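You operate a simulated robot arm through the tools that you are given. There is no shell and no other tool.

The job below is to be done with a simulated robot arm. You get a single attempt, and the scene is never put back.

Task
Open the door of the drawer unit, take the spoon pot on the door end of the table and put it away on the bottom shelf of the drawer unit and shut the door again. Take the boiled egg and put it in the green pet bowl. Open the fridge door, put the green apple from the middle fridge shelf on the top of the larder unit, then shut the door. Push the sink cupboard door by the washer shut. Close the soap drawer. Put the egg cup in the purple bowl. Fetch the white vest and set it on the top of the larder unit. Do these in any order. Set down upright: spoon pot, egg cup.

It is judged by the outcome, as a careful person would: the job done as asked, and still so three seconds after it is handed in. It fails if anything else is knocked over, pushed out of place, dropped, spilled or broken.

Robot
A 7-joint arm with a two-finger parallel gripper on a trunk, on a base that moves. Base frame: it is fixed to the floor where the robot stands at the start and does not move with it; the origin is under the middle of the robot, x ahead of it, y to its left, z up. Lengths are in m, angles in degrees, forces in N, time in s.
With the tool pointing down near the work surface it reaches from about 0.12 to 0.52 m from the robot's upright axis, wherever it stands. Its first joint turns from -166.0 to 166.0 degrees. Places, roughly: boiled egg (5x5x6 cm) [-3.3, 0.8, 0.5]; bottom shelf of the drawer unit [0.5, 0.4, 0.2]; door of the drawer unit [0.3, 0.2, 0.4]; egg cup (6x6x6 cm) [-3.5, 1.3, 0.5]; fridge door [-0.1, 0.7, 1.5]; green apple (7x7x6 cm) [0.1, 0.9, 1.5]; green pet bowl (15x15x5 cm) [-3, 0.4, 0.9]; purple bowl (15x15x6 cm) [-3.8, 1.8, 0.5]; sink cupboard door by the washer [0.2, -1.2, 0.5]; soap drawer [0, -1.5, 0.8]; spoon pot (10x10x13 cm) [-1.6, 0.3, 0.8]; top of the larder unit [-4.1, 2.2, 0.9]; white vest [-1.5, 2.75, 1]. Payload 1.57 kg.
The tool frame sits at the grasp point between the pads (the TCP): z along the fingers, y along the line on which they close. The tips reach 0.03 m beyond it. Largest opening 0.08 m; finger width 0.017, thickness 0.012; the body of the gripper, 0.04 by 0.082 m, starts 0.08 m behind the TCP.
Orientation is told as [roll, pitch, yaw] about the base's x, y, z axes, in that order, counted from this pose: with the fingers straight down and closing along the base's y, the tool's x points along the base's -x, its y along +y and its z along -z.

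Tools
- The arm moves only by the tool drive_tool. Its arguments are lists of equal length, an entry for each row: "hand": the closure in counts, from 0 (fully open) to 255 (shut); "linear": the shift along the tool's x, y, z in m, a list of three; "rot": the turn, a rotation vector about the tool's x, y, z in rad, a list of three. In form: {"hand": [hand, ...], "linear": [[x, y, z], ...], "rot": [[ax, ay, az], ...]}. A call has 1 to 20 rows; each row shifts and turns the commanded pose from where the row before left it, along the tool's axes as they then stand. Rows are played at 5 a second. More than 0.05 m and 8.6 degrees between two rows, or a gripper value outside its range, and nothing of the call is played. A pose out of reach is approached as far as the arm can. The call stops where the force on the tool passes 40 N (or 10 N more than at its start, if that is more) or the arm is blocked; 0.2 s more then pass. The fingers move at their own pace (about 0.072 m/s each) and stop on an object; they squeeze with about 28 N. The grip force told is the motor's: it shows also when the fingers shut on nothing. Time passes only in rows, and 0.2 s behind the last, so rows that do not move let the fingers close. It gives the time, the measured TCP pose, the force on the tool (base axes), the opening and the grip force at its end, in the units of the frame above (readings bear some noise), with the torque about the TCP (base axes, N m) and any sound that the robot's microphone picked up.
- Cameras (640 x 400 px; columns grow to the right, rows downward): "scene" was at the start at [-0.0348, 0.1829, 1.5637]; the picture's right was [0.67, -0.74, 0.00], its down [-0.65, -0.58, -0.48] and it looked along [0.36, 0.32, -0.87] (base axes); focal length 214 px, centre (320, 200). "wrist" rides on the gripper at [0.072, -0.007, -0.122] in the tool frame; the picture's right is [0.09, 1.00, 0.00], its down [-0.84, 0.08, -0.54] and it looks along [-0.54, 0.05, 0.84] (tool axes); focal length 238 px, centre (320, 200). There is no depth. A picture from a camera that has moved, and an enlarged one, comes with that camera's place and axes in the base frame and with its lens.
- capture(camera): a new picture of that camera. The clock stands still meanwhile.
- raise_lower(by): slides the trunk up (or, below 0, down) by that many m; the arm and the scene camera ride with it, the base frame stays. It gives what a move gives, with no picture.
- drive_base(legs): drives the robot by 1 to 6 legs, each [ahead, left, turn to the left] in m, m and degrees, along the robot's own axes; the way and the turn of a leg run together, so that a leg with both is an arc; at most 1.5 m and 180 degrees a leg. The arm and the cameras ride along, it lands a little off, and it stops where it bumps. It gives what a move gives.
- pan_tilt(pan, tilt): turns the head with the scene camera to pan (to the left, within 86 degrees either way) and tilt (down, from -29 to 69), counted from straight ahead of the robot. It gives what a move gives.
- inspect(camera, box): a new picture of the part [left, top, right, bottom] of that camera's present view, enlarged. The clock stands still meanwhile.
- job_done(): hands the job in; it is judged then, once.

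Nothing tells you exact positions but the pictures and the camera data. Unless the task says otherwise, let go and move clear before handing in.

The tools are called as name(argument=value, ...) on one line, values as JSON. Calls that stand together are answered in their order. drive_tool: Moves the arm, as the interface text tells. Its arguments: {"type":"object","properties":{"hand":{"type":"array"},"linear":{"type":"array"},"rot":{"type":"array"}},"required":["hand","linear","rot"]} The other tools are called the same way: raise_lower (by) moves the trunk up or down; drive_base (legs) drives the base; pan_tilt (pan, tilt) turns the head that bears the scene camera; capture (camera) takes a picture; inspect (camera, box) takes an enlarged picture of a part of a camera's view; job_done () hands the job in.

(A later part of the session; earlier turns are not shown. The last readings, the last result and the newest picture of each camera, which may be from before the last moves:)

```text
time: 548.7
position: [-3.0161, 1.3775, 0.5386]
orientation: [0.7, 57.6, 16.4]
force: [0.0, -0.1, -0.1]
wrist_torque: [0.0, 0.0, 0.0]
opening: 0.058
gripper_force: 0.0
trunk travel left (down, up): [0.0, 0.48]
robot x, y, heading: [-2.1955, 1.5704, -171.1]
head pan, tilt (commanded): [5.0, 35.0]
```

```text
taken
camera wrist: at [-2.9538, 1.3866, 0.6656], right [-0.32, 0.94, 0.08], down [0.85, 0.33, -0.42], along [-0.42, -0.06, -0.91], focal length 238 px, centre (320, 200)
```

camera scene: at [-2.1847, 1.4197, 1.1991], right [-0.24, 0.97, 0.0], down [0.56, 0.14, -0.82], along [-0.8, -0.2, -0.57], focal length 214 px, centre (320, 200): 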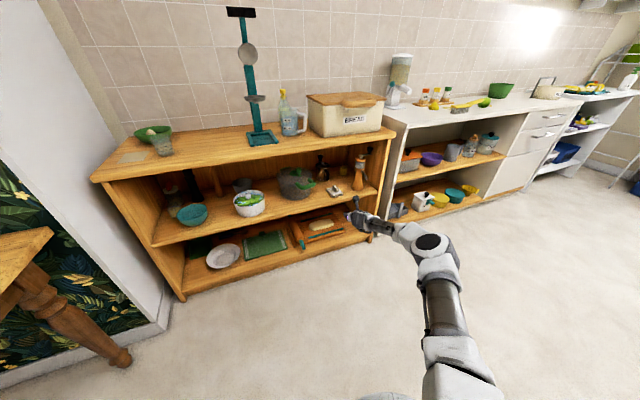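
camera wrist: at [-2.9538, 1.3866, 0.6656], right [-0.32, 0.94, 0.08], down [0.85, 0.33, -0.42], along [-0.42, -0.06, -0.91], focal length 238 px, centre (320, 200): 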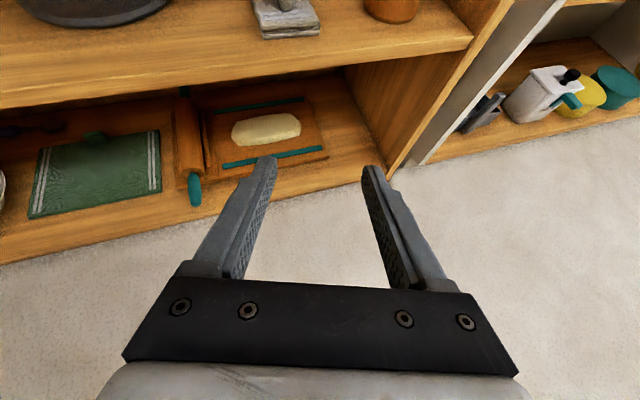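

I'll raise the gripper a bit to see the shelf's right side.

drive_tool(hand=[20, 20, 20, 20], linear=[[0.0338, 0, -0.0214], [0.0338, 0, -0.0214], [0, 0, 0], [0, 0, 0]], rot=[[0, 0, 0], [0, 0, 0], [0, 0.1, 0], [0, 0.1, 0]])

capture(camera="wrist")

inspect(camera="scene", box=[260, 130, 400, 230])

```text
time: 549.7
position: [-3.016, 1.3758, 0.6203]
orientation: [0.8, 69.3, 16.7]
force: [-0.1, -0.4, -0.6]
wrist_torque: [0.01, -0.03, -0.03]
opening: 0.0737
gripper_force: 0.1
trunk travel left (down, up): [0.0, 0.48]
robot x, y, heading: [-2.1981, 1.5642, -171.2]
head pan, tilt (commanded): [5.0, 35.0]
```

```text
taken
camera wrist: at [-2.9299, 1.3923, 0.7307], right [-0.3, 0.95, 0.09], down [0.75, 0.3, -0.59], along [-0.59, -0.11, -0.8], focal length 238 px, centre (320, 200)
```

wrist: 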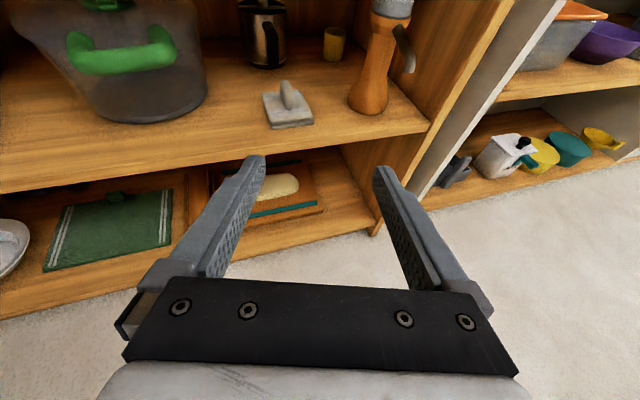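

```text
4.00 times, centred on (330, 180) of scene
camera zoom: at [-2.1846, 1.4196, 1.1992], right [-0.24, 0.97, 0.0], down [0.56, 0.14, -0.82], along [-0.8, -0.2, -0.57], focal length 858 px, centre (280, 280)
```

zoom: 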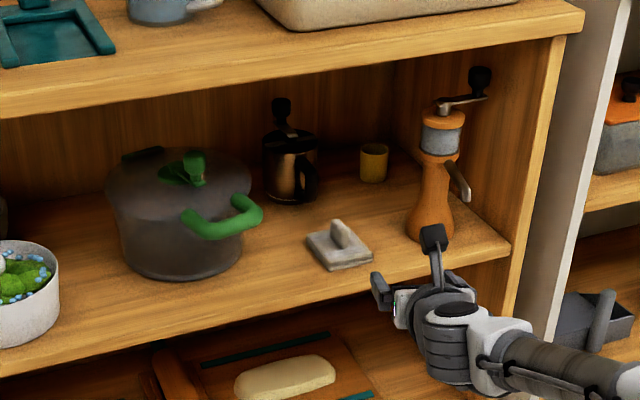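

I can see the egg cup between the coffee pot and the mill along this heading. I'll align the tool with heading 189°, set the height just above the cup, and shift left 4 cm onto the line.

drive_base(legs=[[0, 0.041, 0]])

drive_tool(hand=[38, 38, 38, 38, 38], linear=[[0, 0, 0], [0, 0, 0], [-0.0148, 0, 0.0093], [-0.0148, 0, 0.0093], [0, 0, 0]], rot=[[-0.055, -0.1, 0.021], [-0.055, -0.097, 0.021], [0, 0, 0], [0, 0, 0], [0, 0, 0]])

drive_base(legs=[[0.25, 0, 0]])

capture(camera="wrist")

capture(camera="scene")

```text
time: 550.7
position: [-3.0104, 1.3359, 0.6206]
orientation: [1.1, 69.1, 17.0]
force: [-0.1, 0.1, -0.1]
wrist_torque: [0.02, 0.01, 0.01]
opening: 0.074
gripper_force: 0.1
trunk travel left (down, up): [0.0, 0.48]
robot x, y, heading: [-2.1896, 1.5283, -171.2]
head pan, tilt (commanded): [5.0, 35.0]
```

```text
time: 551.9
position: [-3.0111, 1.3372, 0.5834]
orientation: [1.9, 57.9, 11.0]
force: [0.5, -0.4, 1.0]
wrist_torque: [-0.01, 0.03, 0.0]
opening: 0.0682
gripper_force: 0.0
trunk travel left (down, up): [0.0, 0.48]
robot x, y, heading: [-2.1902, 1.5251, -170.9]
head pan, tilt (commanded): [5.0, 35.0]
```

```text
time: 554.1
position: [-3.2583, 1.296, 0.5846]
orientation: [1.9, 57.9, 11.0]
force: [-0.7, -0.5, 0.4]
wrist_torque: [-0.04, -0.03, 0.01]
opening: 0.0681
gripper_force: 0.1
trunk travel left (down, up): [0.0, 0.48]
robot x, y, heading: [-2.4372, 1.4876, -170.8]
head pan, tilt (commanded): [5.0, 35.0]
```

```text
taken
camera wrist: at [-3.1929, 1.2968, 0.7099], right [-0.21, 0.97, 0.1], down [0.88, 0.23, -0.42], along [-0.43, 0.0, -0.9], focal length 238 px, centre (320, 200)
```

wrist: 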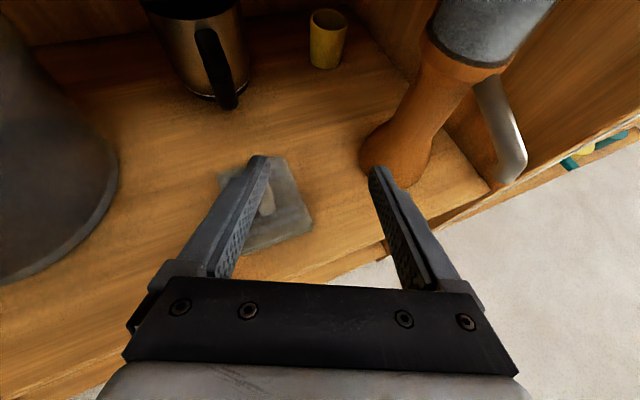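

```text
taken
camera scene: at [-2.4255, 1.3402, 1.1992], right [-0.24, 0.97, 0.0], down [0.56, 0.14, -0.82], along [-0.79, -0.2, -0.57], focal length 214 px, centre (320, 200)
```

scene: 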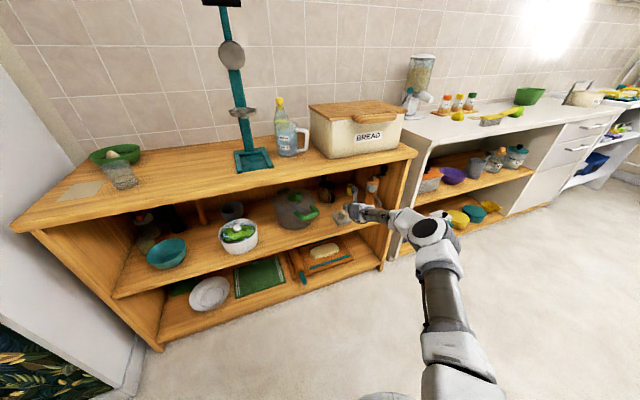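

Well aligned with the cup; the mill is about 8 mm from the right finger. I'll shift 12 mm left and yaw slightly for margin, then move forward.

drive_tool(hand=[38, 38, 38], linear=[[0, -0.012, 0], [0, 0, 0], [0, 0, 0]], rot=[[-0.025, 0, 0.016], [-0.026, 0, 0.016], [0, 0, 0]])

drive_base(legs=[[0.15, 0, 0]])

capture(camera="wrist")

inspect(camera="scene", box=[260, 130, 460, 260])

```text
time: 554.9
position: [-3.2565, 1.2848, 0.5838]
orientation: [1.9, 57.8, 7.3]
force: [0.9, -0.2, 0.4]
wrist_torque: [0.03, -0.02, 0.0]
opening: 0.0681
gripper_force: 0.1
trunk travel left (down, up): [0.0, 0.48]
robot x, y, heading: [-2.4399, 1.4885, -170.8]
head pan, tilt (commanded): [5.0, 35.0]
```

```text
time: 556.6
position: [-3.4075, 1.262, 0.5851]
orientation: [1.9, 57.9, 7.4]
force: [0.9, 0.0, 0.1]
wrist_torque: [0.0, 0.0, -0.02]
opening: 0.0681
gripper_force: 0.0
trunk travel left (down, up): [0.0, 0.48]
robot x, y, heading: [-2.5893, 1.4642, -171.1]
head pan, tilt (commanded): [5.0, 35.0]
```

```text
taken
camera wrist: at [-3.3419, 1.2589, 0.7103], right [-0.15, 0.98, 0.1], down [0.89, 0.17, -0.42], along [-0.43, 0.02, -0.9], focal length 238 px, centre (320, 200)
```

wrist: 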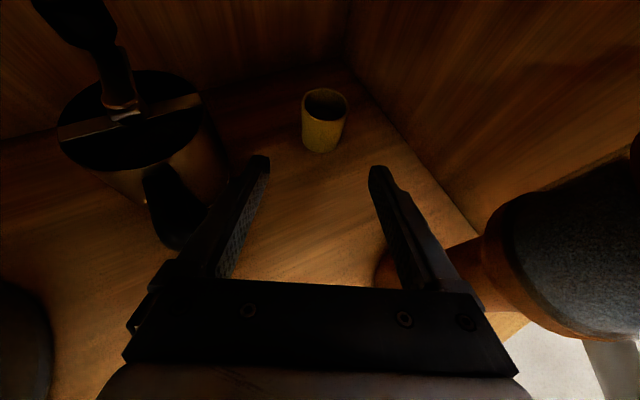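

```text
3.08 times, centred on (360, 195) of scene
camera zoom: at [-2.5761, 1.3165, 1.1992], right [-0.24, 0.97, 0.0], down [0.56, 0.14, -0.82], along [-0.8, -0.2, -0.57], focal length 660 px, centre (197, 215)
```

zoom: 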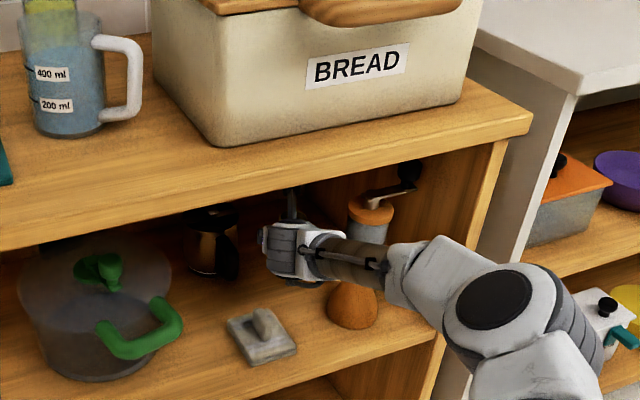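

The path is clear. To keep the forearm low I'll extend the arm 3.5 cm and lower a little, then drive the last 10 cm.

drive_tool(hand=[38, 38, 38, 38], linear=[[0.0093, 0, 0.0148], [0.0093, 0, 0.0148], [-0.0169, 0, 0.0106], [-0.0169, 0, 0.0106]], rot=[[0, 0, 0], [0, 0, 0], [0, 0, 0], [0, 0, 0]])

drive_base(legs=[[0.05, 0, 0]])

capture(camera="wrist")

inspect(camera="scene", box=[260, 130, 460, 260])

```text
time: 557.6
position: [-3.4421, 1.2593, 0.5446]
orientation: [1.9, 57.9, 7.3]
force: [-0.3, 0.0, 0.2]
wrist_torque: [0.0, 0.0, -0.03]
opening: 0.068
gripper_force: 0.1
trunk travel left (down, up): [0.0, 0.48]
robot x, y, heading: [-2.5866, 1.4659, -170.9]
head pan, tilt (commanded): [5.0, 35.0]
```

```text
time: 558.6
position: [-3.4926, 1.2521, 0.5453]
orientation: [1.9, 57.9, 7.3]
force: [-0.5, -0.3, 0.1]
wrist_torque: [0.0, 0.01, -0.01]
opening: 0.0681
gripper_force: 0.1
trunk travel left (down, up): [0.0, 0.48]
robot x, y, heading: [-2.6409, 1.456, -171.4]
head pan, tilt (commanded): [5.0, 35.0]
```

```text
taken
camera wrist: at [-3.4276, 1.2482, 0.6705], right [-0.15, 0.98, 0.1], down [0.89, 0.17, -0.42], along [-0.43, 0.02, -0.9], focal length 238 px, centre (320, 200)
```

wrist: 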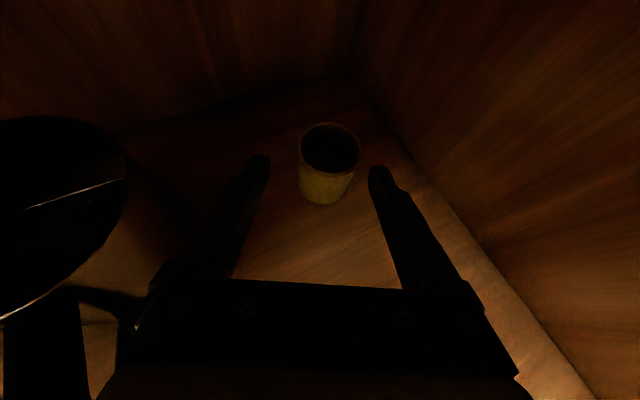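

```text
3.08 times, centred on (360, 195) of scene
camera zoom: at [-2.6262, 1.3087, 1.1992], right [-0.24, 0.97, 0.0], down [0.56, 0.14, -0.82], along [-0.8, -0.2, -0.57], focal length 660 px, centre (197, 215)
```

zoom: 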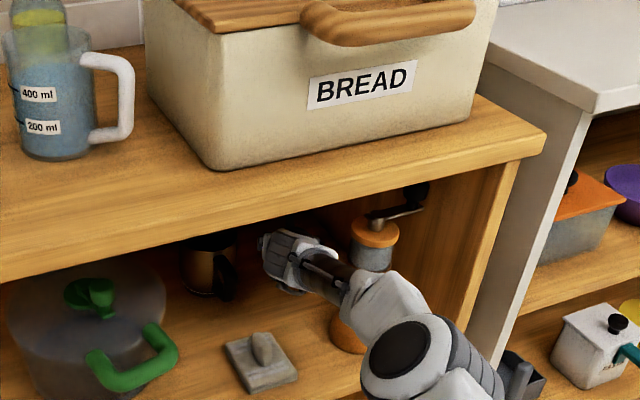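

The cup is between the finger lines, 4 mm to the right. I'll shift right, ease the base forward and lower to grip height.

drive_tool(hand=[30, 30], linear=[[0, 0.006, 0], [0, 0, 0]], rot=[[0, 0, 0], [0, 0, 0]])

drive_base(legs=[[0.045, 0, 0]])

drive_tool(hand=[30, 30, 30, 30], linear=[[-0.0102, 0, 0.0064], [-0.0102, 0, 0.0064], [-0.0085, 0, 0.0053], [0, 0, 0]], rot=[[0, 0, 0], [0, 0, 0], [0, 0, 0], [0, 0, 0]])

capture(camera="wrist")

```text
time: 559.2
position: [-3.4933, 1.2573, 0.5444]
orientation: [1.9, 57.9, 7.3]
force: [-0.1, 0.6, -0.5]
wrist_torque: [0.0, -0.01, -0.02]
opening: 0.0707
gripper_force: 0.0
trunk travel left (down, up): [0.0, 0.48]
robot x, y, heading: [-2.6379, 1.4595, -171.5]
head pan, tilt (commanded): [5.0, 35.0]
```

```text
time: 560.2
position: [-3.5376, 1.2502, 0.546]
orientation: [1.9, 57.9, 7.4]
force: [0.4, -0.4, 0.7]
wrist_torque: [0.0, -0.01, 0.0]
opening: 0.0708
gripper_force: 0.0
trunk travel left (down, up): [0.0, 0.48]
robot x, y, heading: [-2.6825, 1.4512, -171.1]
head pan, tilt (commanded): [5.0, 35.0]
```

```text
time: 561.2
position: [-3.5395, 1.2496, 0.5112]
orientation: [1.9, 58.0, 7.2]
force: [0.9, 0.5, 0.4]
wrist_torque: [0.03, 0.0, 0.01]
opening: 0.0706
gripper_force: 0.0
trunk travel left (down, up): [0.0, 0.48]
robot x, y, heading: [-2.6807, 1.4527, -171.2]
head pan, tilt (commanded): [5.0, 35.0]
```

```text
taken
camera wrist: at [-3.473, 1.2468, 0.6366], right [-0.15, 0.98, 0.1], down [0.89, 0.17, -0.42], along [-0.43, 0.02, -0.9], focal length 238 px, centre (320, 200)
```

wrist: 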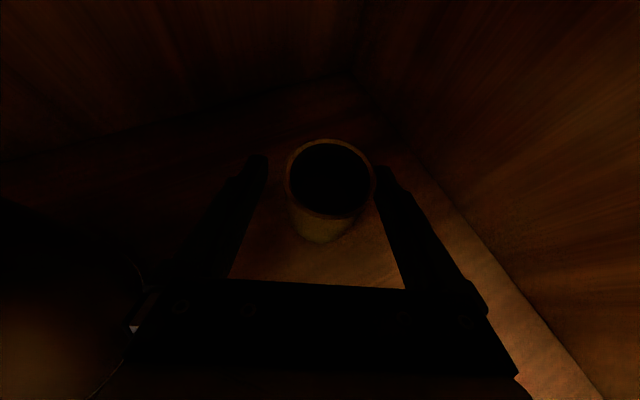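

The cup is centred between the pads. Closing.

drive_tool(hand=[70, 100, 130, 160, 190, 190], linear=[[0, 0.001, 0], [0, 0, 0], [0, 0, 0], [0, 0, 0], [0, 0, 0], [0, 0, 0]], rot=[[0, 0, 0], [0, 0, 0], [0, 0, 0], [0, 0, 0], [0, 0, 0], [0, 0, 0]])

capture(camera="wrist")

```text
time: 562.6
position: [-3.5381, 1.2518, 0.5118]
orientation: [1.9, 57.8, 7.3]
force: [0.8, 0.4, -0.2]
wrist_torque: [0.01, 0.01, 0.03]
opening: 0.0544
gripper_force: 28.2
trunk travel left (down, up): [0.0, 0.48]
robot x, y, heading: [-2.6829, 1.4498, -171.1]
head pan, tilt (commanded): [5.0, 35.0]
```

```text
taken
camera wrist: at [-3.4734, 1.2481, 0.6371], right [-0.15, 0.98, 0.1], down [0.89, 0.17, -0.42], along [-0.43, 0.02, -0.9], focal length 238 px, centre (320, 200)
```

wrist: 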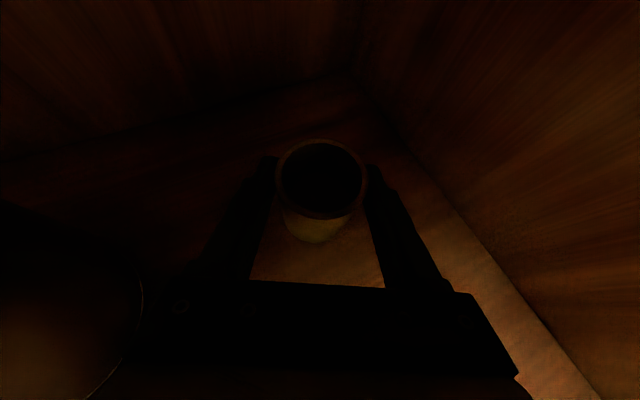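

Gripped. I'll lift and back out along the same line, raising further once past the shelf's inner part.

drive_tool(hand=[190, 190, 190], linear=[[0.0127, 0, -0.008], [0.0169, 0, -0.0106], [0, 0, 0]], rot=[[0, 0, 0], [0, 0, 0], [0, 0, 0]])

drive_base(legs=[[-0.1, 0, 0]])

drive_tool(hand=[190, 190, 190, 190], linear=[[0.0127, -0.006, -0.008], [0.0169, -0.006, -0.0106], [0.0085, 0, -0.0053], [0, 0, 0]], rot=[[0, 0, 0], [0, 0, 0], [0, 0, 0], [0, 0, 0]])

capture(camera="wrist")

inspect(camera="scene", box=[260, 130, 460, 260])

```text
time: 563.4
position: [-3.5377, 1.2504, 0.5472]
orientation: [1.8, 57.8, 7.3]
force: [0.1, 0.0, -0.5]
wrist_torque: [0.02, 0.02, 0.02]
opening: 0.0543
gripper_force: 27.5
trunk travel left (down, up): [0.0, 0.48]
robot x, y, heading: [-2.6817, 1.452, -171.2]
head pan, tilt (commanded): [5.0, 35.0]
```

```text
time: 564.7
position: [-3.4418, 1.2651, 0.5473]
orientation: [1.8, 57.9, 7.3]
force: [-0.3, -0.2, -1.3]
wrist_torque: [-0.01, -0.02, -0.01]
opening: 0.0544
gripper_force: 28.2
trunk travel left (down, up): [0.0, 0.48]
robot x, y, heading: [-2.5833, 1.4681, -170.9]
head pan, tilt (commanded): [5.0, 35.0]
```

```text
time: 565.7
position: [-3.4398, 1.2518, 0.5923]
orientation: [1.9, 57.8, 7.3]
force: [0.3, -0.5, -1.3]
wrist_torque: [0.01, 0.02, -0.01]
opening: 0.054
gripper_force: 28.4
trunk travel left (down, up): [0.0, 0.48]
robot x, y, heading: [-2.5873, 1.4676, -171.1]
head pan, tilt (commanded): [5.0, 35.0]
```

```text
taken
camera wrist: at [-3.3749, 1.249, 0.7181], right [-0.15, 0.98, 0.1], down [0.89, 0.17, -0.42], along [-0.43, 0.02, -0.9], focal length 238 px, centre (320, 200)
```

wrist: 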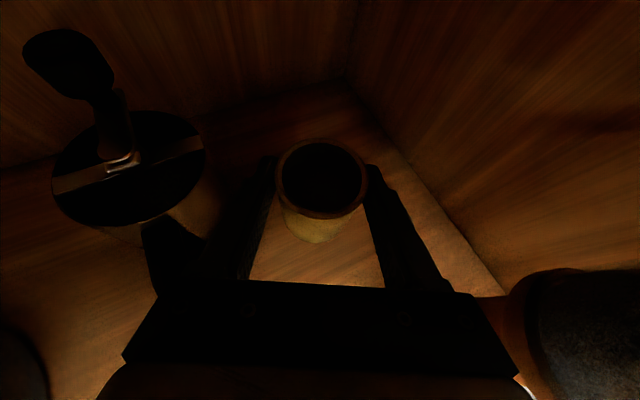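

```text
3.08 times, centred on (360, 195) of scene
camera zoom: at [-2.5736, 1.3169, 1.1992], right [-0.24, 0.97, 0.0], down [0.56, 0.14, -0.82], along [-0.8, -0.2, -0.57], focal length 660 px, centre (197, 215)
```

zoom: 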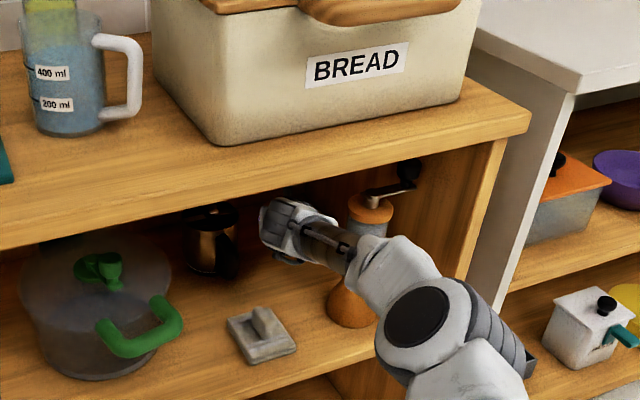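

The cup is held upright. Backing out fully, then turning square to the units and driving right to the purple bowl.

drive_base(legs=[[-0.58, 0, 0], [0, 0, 28], [0, -1.25, 0]])

pan_tilt(pan=5, tilt=38)

capture(camera="scene")

capture(camera="wrist")

```text
time: 581.0
position: [-3.4127, 1.9604, 0.5922]
orientation: [1.9, 57.8, 35.9]
force: [0.1, -0.6, -1.4]
wrist_torque: [0.0, 0.0, 0.02]
opening: 0.0542
gripper_force: 28.3
trunk travel left (down, up): [0.0, 0.48]
robot x, y, heading: [-2.7663, 2.5603, -142.5]
head pan, tilt (commanded): [5.0, 35.0]
```

```text
time: 581.6
position: [-3.4121, 1.9614, 0.5929]
orientation: [1.8, 57.9, 36.1]
force: [0.8, -0.4, -1.6]
wrist_torque: [0.0, -0.04, 0.02]
opening: 0.0542
gripper_force: 28.1
trunk travel left (down, up): [0.0, 0.48]
robot x, y, heading: [-2.7658, 2.5582, -142.5]
head pan, tilt (commanded): [5.0, 38.0]
```

```text
taken
camera scene: at [-2.683, 2.4367, 1.1946], right [-0.68, 0.74, 0.0], down [0.45, 0.42, -0.79], along [-0.58, -0.53, -0.62], focal length 214 px, centre (320, 200)
```

scene: 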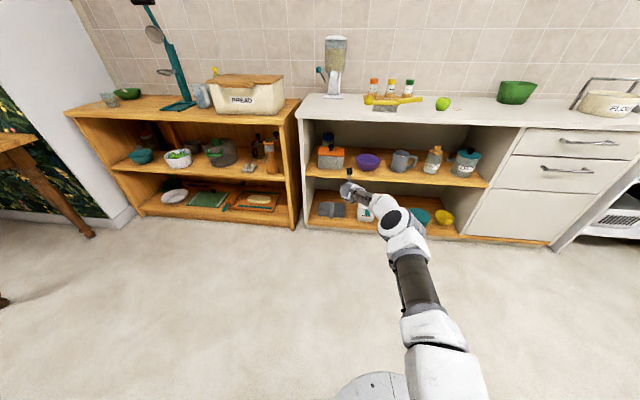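

```text
taken
camera wrist: at [-3.3543, 1.9898, 0.7178], right [-0.6, 0.79, 0.1], down [0.7, 0.58, -0.42], along [-0.39, -0.19, -0.9], focal length 238 px, centre (320, 200)
```

wrist: 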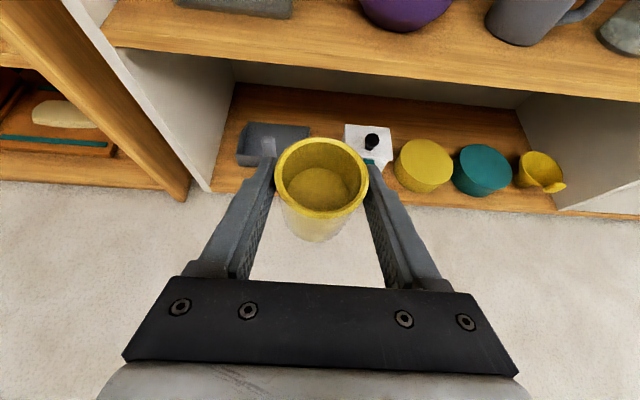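

The cup is upright in the grip. I'll raise and tilt the wrist a bit to see the purple bowl's exact position.

drive_tool(hand=[190, 190, 190, 190], linear=[[0.0254, 0.03, -0.0159], [0.0254, 0.03, -0.0159], [0.0085, 0.03, -0.0053], [0, 0, 0]], rot=[[0, 0, 0], [0, 0.08, 0], [0, 0.08, 0], [0, 0, 0]])

capture(camera="wrist")

inspect(camera="scene", box=[290, 110, 490, 235])

```text
time: 582.6
position: [-3.4621, 2.0339, 0.665]
orientation: [2.5, 67.2, 36.8]
force: [-0.2, 0.3, -1.2]
wrist_torque: [-0.01, -0.03, 0.02]
opening: 0.0543
gripper_force: 27.9
trunk travel left (down, up): [0.0, 0.48]
robot x, y, heading: [-2.7627, 2.5579, -142.1]
head pan, tilt (commanded): [5.0, 38.0]
```

```text
taken
camera wrist: at [-3.3874, 2.0742, 0.778], right [-0.59, 0.8, 0.1], down [0.63, 0.54, -0.56], along [-0.5, -0.27, -0.82], focal length 238 px, centre (320, 200)
```

wrist: 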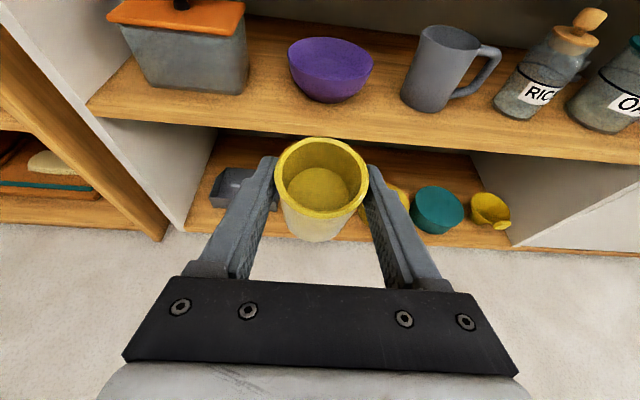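

```text
3.20 times, centred on (390, 172) of scene
camera zoom: at [-2.683, 2.4367, 1.1946], right [-0.68, 0.74, 0.0], down [0.45, 0.42, -0.79], along [-0.58, -0.53, -0.62], focal length 686 px, centre (96, 288)
```

zoom: 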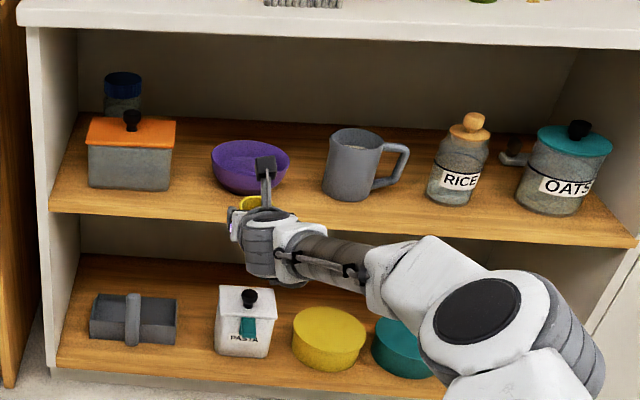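

The purple bowl is at about (-3.77, 1.845), with its rim at z≈0.575. I'll restore the tilt so the cup is upright and move over the bowl.

drive_tool(hand=[190, 190, 190], linear=[[0, 0, 0], [0, 0, 0], [0, 0, 0]], rot=[[0, -0.08, 0], [0, -0.083, 0], [0, 0, 0]])

drive_base(legs=[[0.2, -0.04, 0], [0.12, 0, 0]])

capture(camera="wrist")

inspect(camera="scene", box=[250, 110, 450, 235])

```text
time: 583.4
position: [-3.4623, 2.0352, 0.6642]
orientation: [1.9, 57.8, 36.1]
force: [-0.2, 0.3, -0.8]
wrist_torque: [-0.02, -0.01, -0.02]
opening: 0.054
gripper_force: 28.0
trunk travel left (down, up): [0.0, 0.48]
robot x, y, heading: [-2.7648, 2.5598, -142.5]
head pan, tilt (commanded): [5.0, 38.0]
```

```text
time: 586.4
position: [-3.7427, 1.8745, 0.6633]
orientation: [1.9, 57.8, 35.7]
force: [-0.3, 0.4, -1.5]
wrist_torque: [0.02, 0.02, -0.02]
opening: 0.054
gripper_force: 27.6
trunk travel left (down, up): [0.0, 0.48]
robot x, y, heading: [-3.0441, 2.3944, -142.7]
head pan, tilt (commanded): [5.0, 38.0]
```

```text
taken
camera wrist: at [-3.6846, 1.9026, 0.79], right [-0.6, 0.8, 0.1], down [0.7, 0.58, -0.42], along [-0.39, -0.18, -0.9], focal length 238 px, centre (320, 200)
```

wrist: 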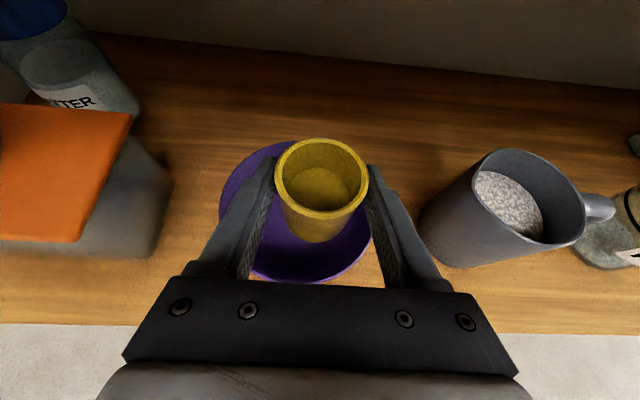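

```text
3.20 times, centred on (350, 172) of scene
camera zoom: at [-2.9624, 2.2734, 1.1946], right [-0.67, 0.74, 0.0], down [0.46, 0.41, -0.79], along [-0.58, -0.53, -0.62], focal length 686 px, centre (224, 288)
```

zoom: 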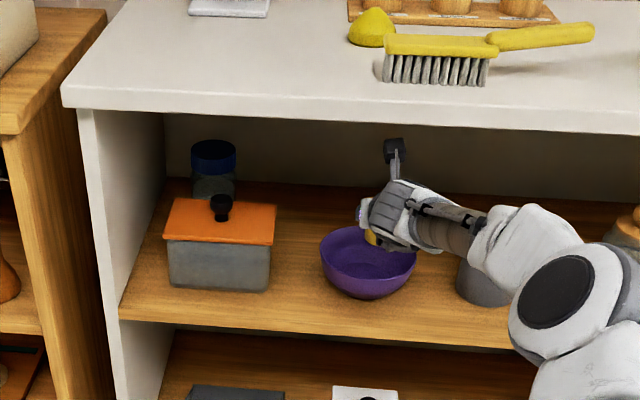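

The bowl's centre is 2 cm ahead and 1.6 cm left of the cup. Adjusting, then lowering the cup into it.

drive_base(legs=[[0.035, 0, 0]])

drive_tool(hand=[190, 190, 190, 190, 190], linear=[[-0.005, -0.014, -0.008], [-0.0169, 0, 0.0106], [-0.0169, 0, 0.0106], [-0.0127, 0, 0.008], [0, 0, 0]], rot=[[0, 0, 0], [0, 0, 0], [0, 0, 0], [0, 0, 0], [0, 0, 0]])

capture(camera="wrist")

```text
time: 587.3
position: [-3.7696, 1.8541, 0.6644]
orientation: [2.0, 57.8, 35.8]
force: [-0.9, 0.1, -0.7]
wrist_torque: [-0.01, 0.0, 0.0]
opening: 0.0542
gripper_force: 28.5
trunk travel left (down, up): [0.0, 0.48]
robot x, y, heading: [-3.0689, 2.3739, -142.5]
head pan, tilt (commanded): [5.0, 38.0]
```

```text
time: 588.5
position: [-3.754, 1.8485, 0.6088]
orientation: [1.9, 57.6, 35.8]
force: [0.6, 0.0, -0.1]
wrist_torque: [-0.01, 0.0, 0.02]
opening: 0.0543
gripper_force: 28.2
trunk travel left (down, up): [0.0, 0.48]
robot x, y, heading: [-3.0688, 2.373, -142.7]
head pan, tilt (commanded): [5.0, 38.0]
```

```text
taken
camera wrist: at [-3.6964, 1.8753, 0.7337], right [-0.6, 0.79, 0.1], down [0.7, 0.58, -0.42], along [-0.39, -0.18, -0.9], focal length 238 px, centre (320, 200)
```

wrist: 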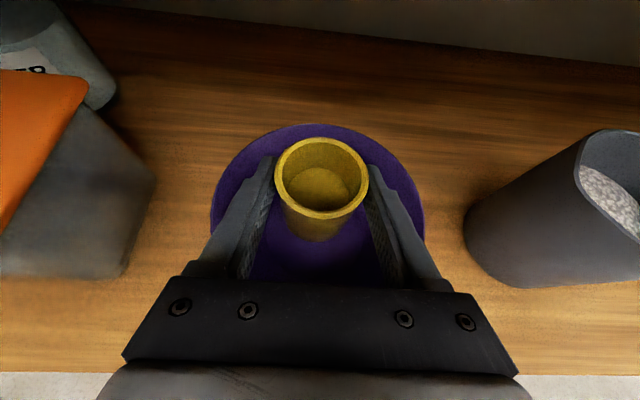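

The cup is centred over the bowl. Lowering gently until it touches.

drive_tool(hand=[190, 190, 190, 190, 190, 190], linear=[[-0.0085, 0, 0.0053], [-0.0068, 0, 0.0042], [-0.0051, 0, 0.0032], [-0.0034, 0, 0.0021], [-0.0034, 0, 0.0021], [0, 0, 0]], rot=[[0, 0, 0], [0, 0, 0], [0, 0, 0], [0, 0, 0], [0, 0, 0], [0, 0, 0]])

```text
time: 589.9
position: [-3.7549, 1.8485, 0.5762]
orientation: [1.8, 57.8, 35.7]
force: [-1.0, 0.0, -1.6]
wrist_torque: [0.0, -0.01, -0.01]
opening: 0.0544
gripper_force: 27.6
trunk travel left (down, up): [0.0, 0.48]
robot x, y, heading: [-3.0756, 2.3782, -142.6]
head pan, tilt (commanded): [5.0, 38.0]
```

drive_tool(hand=[190, 190, 190, 190, 190], linear=[[-0.0025, 0, 0.0016], [-0.0025, 0, 0.0016], [-0.0017, 0, 0.0011], [-0.0017, 0, 0.0011], [0, 0, 0]], rot=[[0, 0, 0], [0, 0, 0], [0, 0, 0], [0, 0, 0], [0, 0, 0]])

capture(camera="wrist")

```text
time: 591.1
position: [-3.7559, 1.8489, 0.5681]
orientation: [1.9, 58.0, 35.8]
force: [-0.1, 0.4, 3.3]
wrist_torque: [-0.12, -0.01, -0.02]
opening: 0.0544
gripper_force: 27.6
trunk travel left (down, up): [0.0, 0.48]
robot x, y, heading: [-3.0724, 2.3742, -142.6]
head pan, tilt (commanded): [5.0, 38.0]
```

```text
taken
camera wrist: at [-3.6971, 1.8769, 0.6942], right [-0.6, 0.8, 0.1], down [0.7, 0.58, -0.42], along [-0.39, -0.18, -0.9], focal length 238 px, centre (320, 200)
```

wrist: 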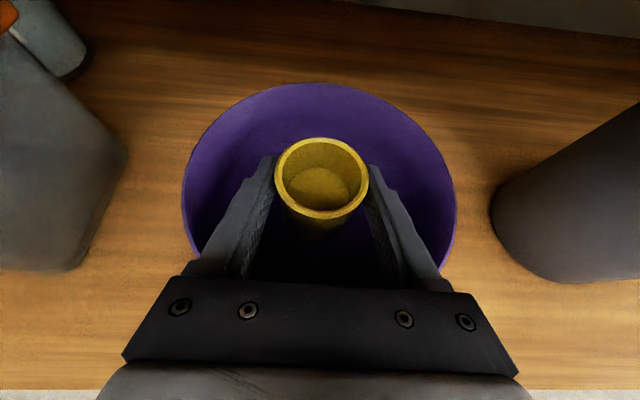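

Contact. Opening the fingers a little and rising straight up.

drive_tool(hand=[75, 60, 50, 45, 45], linear=[[0, 0, 0], [0, 0, 0], [0, 0, 0], [0, 0, 0], [0, 0, 0]], rot=[[0, 0, 0], [0, 0, 0], [0, 0, 0], [0, 0, 0], [0, 0, 0]])

capture(camera="wrist")

drive_tool(hand=[45, 45, 45, 45, 45], linear=[[0.0085, 0, -0.0053], [0.0169, 0, -0.0106], [0.0254, 0, -0.0159], [0.0254, 0, -0.0159], [0, 0, 0]], rot=[[0, 0, 0], [0, 0, 0], [0, 0, 0], [0, 0, 0], [0, 0, 0]])

capture(camera="wrist")

```text
time: 592.3
position: [-3.7556, 1.8488, 0.5681]
orientation: [1.9, 57.7, 35.8]
force: [-0.2, 1.1, 0.3]
wrist_torque: [0.0, -0.01, -0.03]
opening: 0.0659
gripper_force: 0.1
trunk travel left (down, up): [0.0, 0.48]
robot x, y, heading: [-3.0692, 2.3763, -142.5]
head pan, tilt (commanded): [5.0, 38.0]
```

```text
taken
camera wrist: at [-3.697, 1.8768, 0.6932], right [-0.6, 0.79, 0.1], down [0.7, 0.58, -0.42], along [-0.39, -0.18, -0.9], focal length 238 px, centre (320, 200)
```

wrist: 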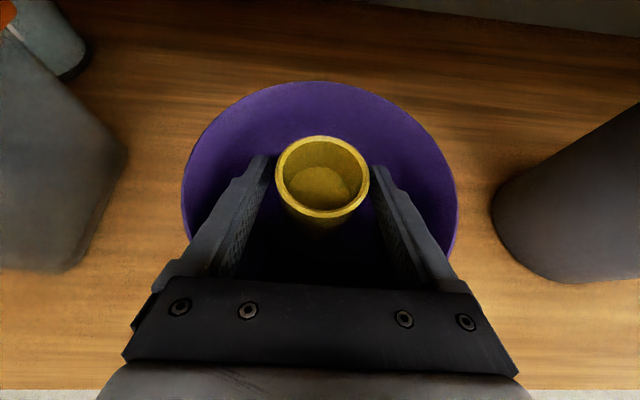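

```text
time: 593.5
position: [-3.7555, 1.847, 0.6572]
orientation: [1.9, 57.7, 35.7]
force: [-0.1, -1.3, -0.6]
wrist_torque: [-0.02, 0.01, 0.02]
opening: 0.0661
gripper_force: 0.0
trunk travel left (down, up): [0.0, 0.48]
robot x, y, heading: [-3.0712, 2.3747, -142.8]
head pan, tilt (commanded): [5.0, 38.0]
```

```text
taken
camera wrist: at [-3.6973, 1.8754, 0.7829], right [-0.6, 0.79, 0.1], down [0.7, 0.58, -0.42], along [-0.39, -0.18, -0.9], focal length 238 px, centre (320, 200)
```

wrist: 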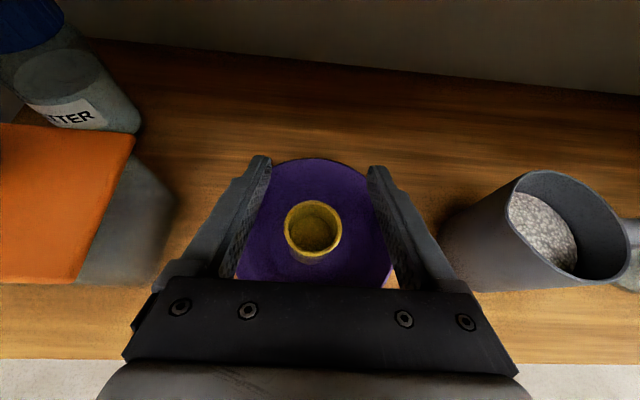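

The egg cup stands upright in the purple bowl. Next is the white vest. I'll back out, raise the trunk and turn around to view the right-hand counter.

drive_base(legs=[[-0.36, 0, 0]])

capture(camera="scene")

raise_lower(by=0.4)

drive_base(legs=[[0, 0, -180]])

pan_tilt(pan=15, tilt=25)

drive_tool(hand=[0, 0, 0], linear=[[0, 0, 0], [0, 0, 0], [0, 0, 0]], rot=[[0, 0, 0], [0, 0, 0], [0, 0, 0]])

capture(camera="scene")

```text
time: 596.4
position: [-3.4715, 2.07, 0.6577]
orientation: [1.9, 57.9, 35.5]
force: [0.1, -0.1, 0.4]
wrist_torque: [-0.04, -0.01, 0.02]
opening: 0.066
gripper_force: 0.0
trunk travel left (down, up): [0.0, 0.48]
robot x, y, heading: [-2.7823, 2.5927, -143.1]
head pan, tilt (commanded): [5.0, 38.0]
```

```text
taken
camera scene: at [-2.703, 2.4698, 1.1946], right [-0.67, 0.74, 0.0], down [0.46, 0.41, -0.79], along [-0.59, -0.53, -0.62], focal length 214 px, centre (320, 200)
```

scene: 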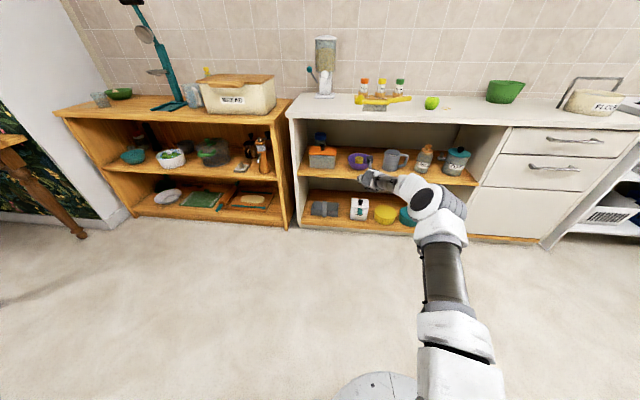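

```text
time: 600.3
position: [-3.4718, 2.0705, 1.0561]
orientation: [2.0, 57.8, 35.4]
force: [0.2, 0.6, -0.1]
wrist_torque: [-0.01, 0.0, -0.01]
opening: 0.066
gripper_force: 0.1
trunk travel left (down, up): [-0.4, 0.08]
robot x, y, heading: [-2.7816, 2.5889, -143.0]
head pan, tilt (commanded): [5.0, 38.0]
```

```text
time: 610.9
position: [-2.0547, 3.0572, 1.0566]
orientation: [1.9, 57.8, -149.3]
force: [-0.3, 0.3, 0.2]
wrist_torque: [0.01, -0.03, -0.01]
opening: 0.0655
gripper_force: 0.3
trunk travel left (down, up): [-0.4, 0.08]
robot x, y, heading: [-2.7805, 2.5941, 32.5]
head pan, tilt (commanded): [5.0, 38.0]
```

```text
time: 611.6
position: [-2.055, 3.0573, 1.0573]
orientation: [1.9, 57.8, -149.2]
force: [-0.3, 0.3, 0.0]
wrist_torque: [0.01, 0.02, -0.01]
opening: 0.0659
gripper_force: 0.1
trunk travel left (down, up): [-0.4, 0.08]
robot x, y, heading: [-2.7828, 2.5901, 32.1]
head pan, tilt (commanded): [15.0, 25.0]
```

```text
time: 612.4
position: [-2.0558, 3.0562, 1.0557]
orientation: [2.0, 57.8, -149.3]
force: [0.6, -0.4, 0.1]
wrist_torque: [-0.04, -0.01, 0.03]
opening: 0.0801
gripper_force: 0.1
trunk travel left (down, up): [-0.4, 0.08]
robot x, y, heading: [-2.7837, 2.592, 32.2]
head pan, tilt (commanded): [15.0, 25.0]
```

```text
taken
camera scene: at [-2.8669, 2.7346, 1.6149], right [0.73, -0.68, 0.0], down [-0.29, -0.31, -0.91], along [0.61, 0.67, -0.42], focal length 214 px, centre (320, 200)
```

scene: 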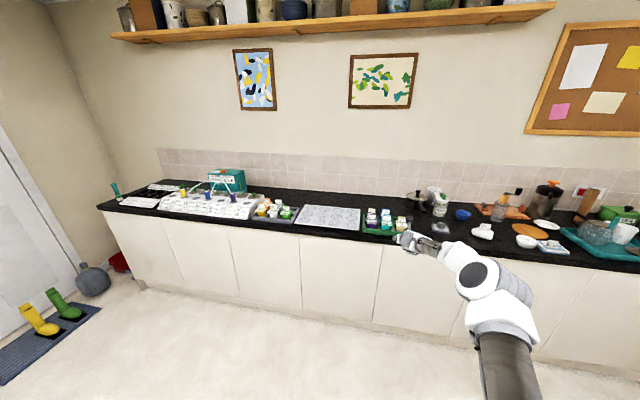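

I'll zoom in on the counter where the vest should be.

inspect(camera="scene", box=[390, 170, 640, 275])

pan_tilt(pan=-25, tilt=30)

drive_tool(hand=[0, 0, 0], linear=[[0, 0, 0], [0, 0, 0], [0, 0, 0]], rot=[[0, 0, 0], [0, 0, 0], [0, 0, 0]])

capture(camera="scene")

```text
2.56 times, centred on (515, 222) of scene
camera zoom: at [-2.8669, 2.7346, 1.6149], right [0.73, -0.68, 0.0], down [-0.29, -0.31, -0.91], along [0.61, 0.67, -0.42], focal length 549 px, centre (-179, 142)
```

zoom: 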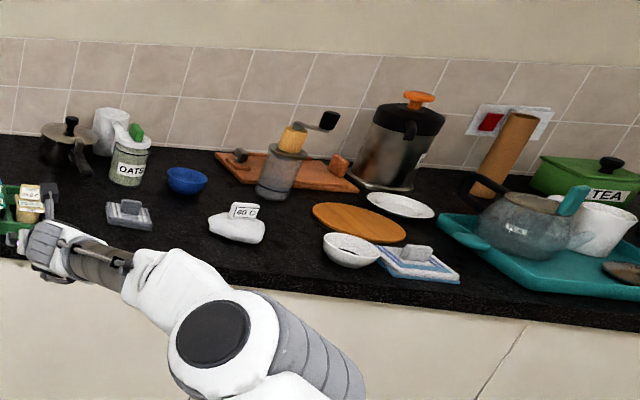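

```text
time: 613.5
position: [-2.0555, 3.0575, 1.0568]
orientation: [1.9, 57.8, -149.1]
force: [0.5, -0.3, 0.8]
wrist_torque: [0.02, 0.01, -0.02]
opening: 0.0801
gripper_force: 0.0
trunk travel left (down, up): [-0.4, 0.08]
robot x, y, heading: [-2.7826, 2.5947, 32.3]
head pan, tilt (commanded): [-25.0, 30.0]
```

```text
time: 614.3
position: [-2.0553, 3.0566, 1.0564]
orientation: [1.9, 57.8, -149.2]
force: [0.1, 0.6, -0.5]
wrist_torque: [0.01, -0.02, 0.03]
opening: 0.08
gripper_force: 0.0
trunk travel left (down, up): [-0.4, 0.08]
robot x, y, heading: [-2.783, 2.5927, 32.3]
head pan, tilt (commanded): [-25.0, 30.0]
```

```text
taken
camera scene: at [-2.8397, 2.6784, 1.607], right [0.13, -0.99, 0.0], down [-0.5, -0.06, -0.87], along [0.86, 0.11, -0.5], focal length 214 px, centre (320, 200)
```

scene: 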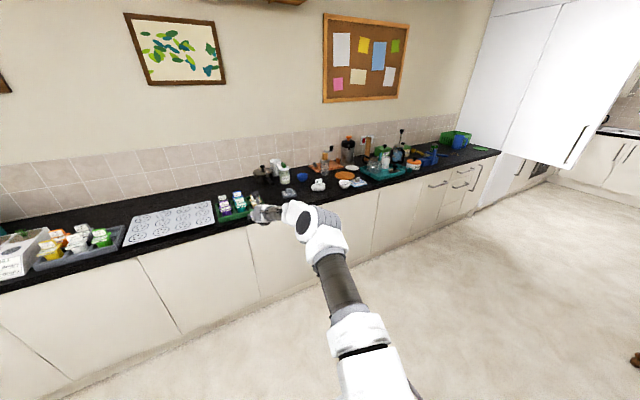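

I need a closer look at those white items. Moving right along the counter.

drive_base(legs=[[0, 0, 4.6], [0.1, -0.5, 0]])

pan_tilt(pan=-5, tilt=35)

drive_tool(hand=[0, 0, 0], linear=[[0, 0, 0], [0, 0, 0], [0, 0, 0]], rot=[[0, 0, 0], [0, 0, 0], [0, 0, 0]])

capture(camera="scene")

inspect(camera="scene", box=[200, 90, 440, 240])

capture(camera="wrist")

```text
time: 619.2
position: [-1.7091, 2.7693, 1.0556]
orientation: [1.9, 57.8, -144.5]
force: [-1.0, -0.3, 0.1]
wrist_torque: [0.02, 0.04, 0.0]
opening: 0.0801
gripper_force: 0.0
trunk travel left (down, up): [-0.4, 0.08]
robot x, y, heading: [-2.3958, 2.2469, 36.8]
head pan, tilt (commanded): [-25.0, 30.0]
```

```text
time: 620.0
position: [-1.7089, 2.7686, 1.0574]
orientation: [1.9, 57.8, -144.5]
force: [-0.8, -0.1, -0.1]
wrist_torque: [0.01, 0.01, 0.0]
opening: 0.0799
gripper_force: 0.0
trunk travel left (down, up): [-0.4, 0.08]
robot x, y, heading: [-2.3992, 2.2429, 37.1]
head pan, tilt (commanded): [-5.0, 35.0]
```

```text
time: 620.8
position: [-1.7083, 2.7683, 1.0576]
orientation: [1.9, 57.7, -144.5]
force: [0.3, -0.3, -0.4]
wrist_torque: [0.0, 0.0, 0.03]
opening: 0.08
gripper_force: 0.0
trunk travel left (down, up): [-0.4, 0.08]
robot x, y, heading: [-2.3974, 2.2463, 36.9]
head pan, tilt (commanded): [-5.0, 35.0]
```

```text
taken
camera scene: at [-2.4739, 2.3554, 1.5992], right [0.53, -0.85, 0.0], down [-0.49, -0.3, -0.82], along [0.69, 0.43, -0.57], focal length 214 px, centre (320, 200)
```

scene: 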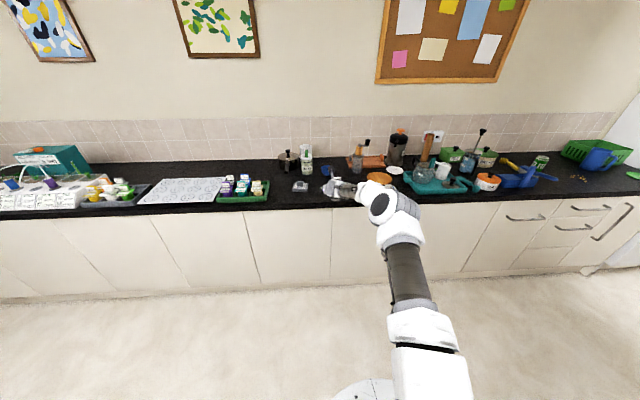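

```text
2.67 times, centred on (320, 165) of scene
camera zoom: at [-2.4739, 2.3554, 1.5992], right [0.53, -0.85, 0.0], down [-0.49, -0.3, -0.82], along [0.69, 0.43, -0.57], focal length 572 px, centre (320, 293)
```

zoom: 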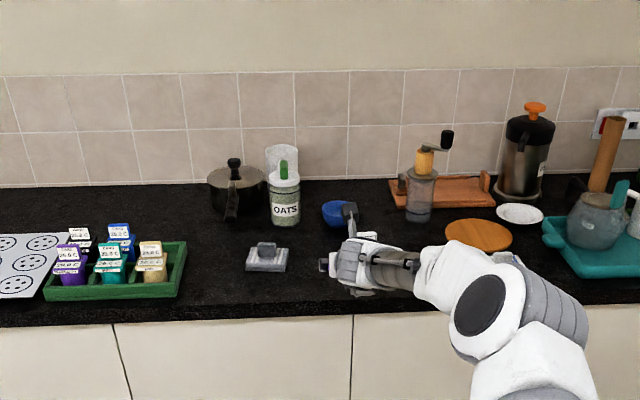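

```text
taken
camera wrist: at [-1.7686, 2.7387, 1.1828], right [0.59, -0.8, 0.1], down [-0.7, -0.57, -0.42], along [0.39, 0.18, -0.9], focal length 238 px, centre (320, 200)
```

wrist: 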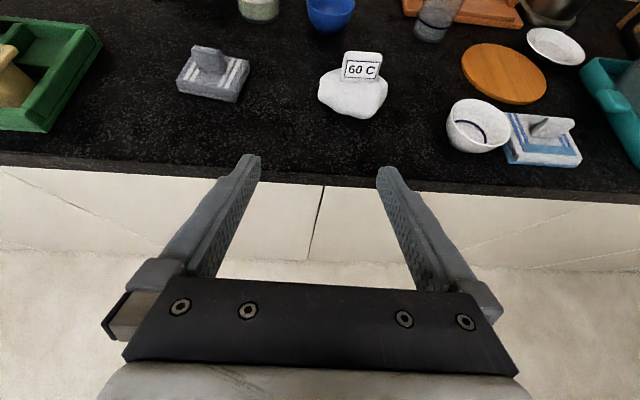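

There's a white rounded bundle with an upright "60 C" wash tag, which looks like the vest. I'll zoom in to confirm.

inspect(camera="wrist", box=[280, 30, 440, 130])

inspect(camera="wrist", box=[430, 60, 640, 190])

```text
4.00 times, centred on (360, 80) of wrist
camera zoom: at [-1.7686, 2.7387, 1.1828], right [0.59, -0.8, 0.1], down [-0.7, -0.57, -0.42], along [0.39, 0.18, -0.9], focal length 953 px, centre (160, 680)
```

zoom: 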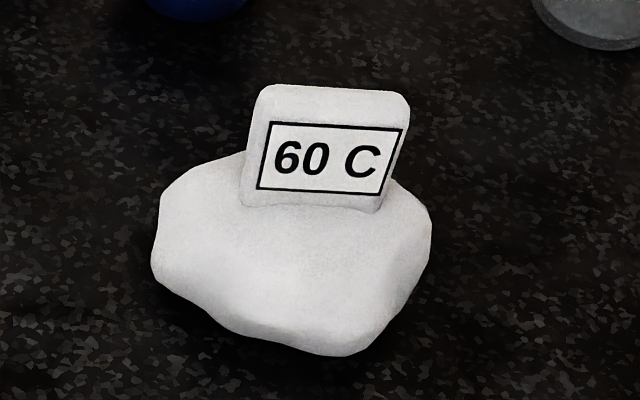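

```text
3.05 times, centred on (535, 125) of wrist
camera zoom: at [-1.7686, 2.7387, 1.1828], right [0.59, -0.8, 0.1], down [-0.7, -0.57, -0.42], along [0.39, 0.18, -0.9], focal length 726 px, centre (-335, 429)
```

zoom: 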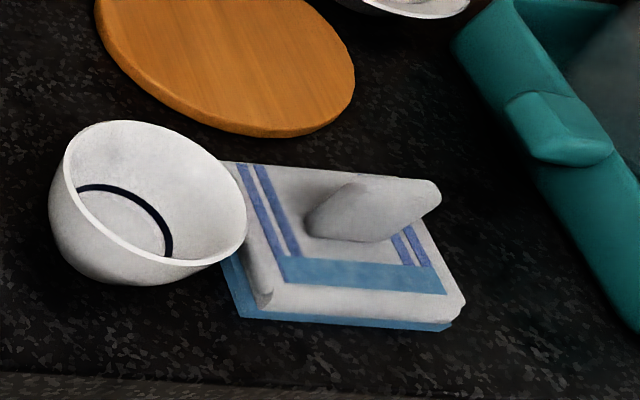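

This is the white vest, a soft bundle with an upright "60 C" tag about 5.5 cm wide, which makes a good handle. I'll move in and align the gripper with the tag.

drive_base(legs=[[0.16, -0.05, 0]])

capture(camera="wrist")

```text
time: 622.5
position: [-1.5579, 2.8257, 1.0573]
orientation: [1.8, 57.9, -144.4]
force: [-0.6, 0.1, -0.2]
wrist_torque: [0.01, -0.04, 0.02]
opening: 0.0801
gripper_force: 0.1
trunk travel left (down, up): [-0.4, 0.08]
robot x, y, heading: [-2.2395, 2.2992, 37.1]
head pan, tilt (commanded): [-5.0, 35.0]
```

```text
taken
camera wrist: at [-1.6159, 2.7945, 1.1828], right [0.6, -0.8, 0.1], down [-0.7, -0.58, -0.42], along [0.39, 0.18, -0.9], focal length 238 px, centre (320, 200)
```

wrist: 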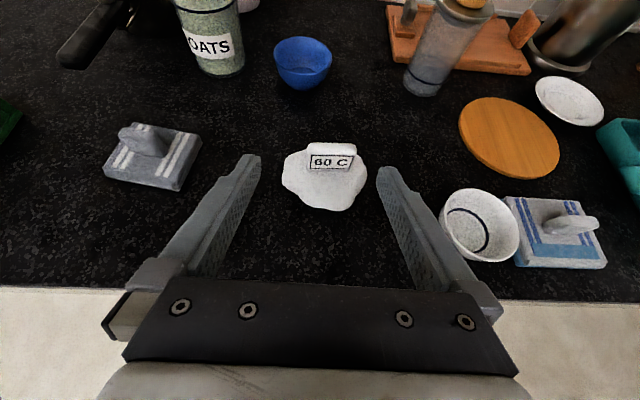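

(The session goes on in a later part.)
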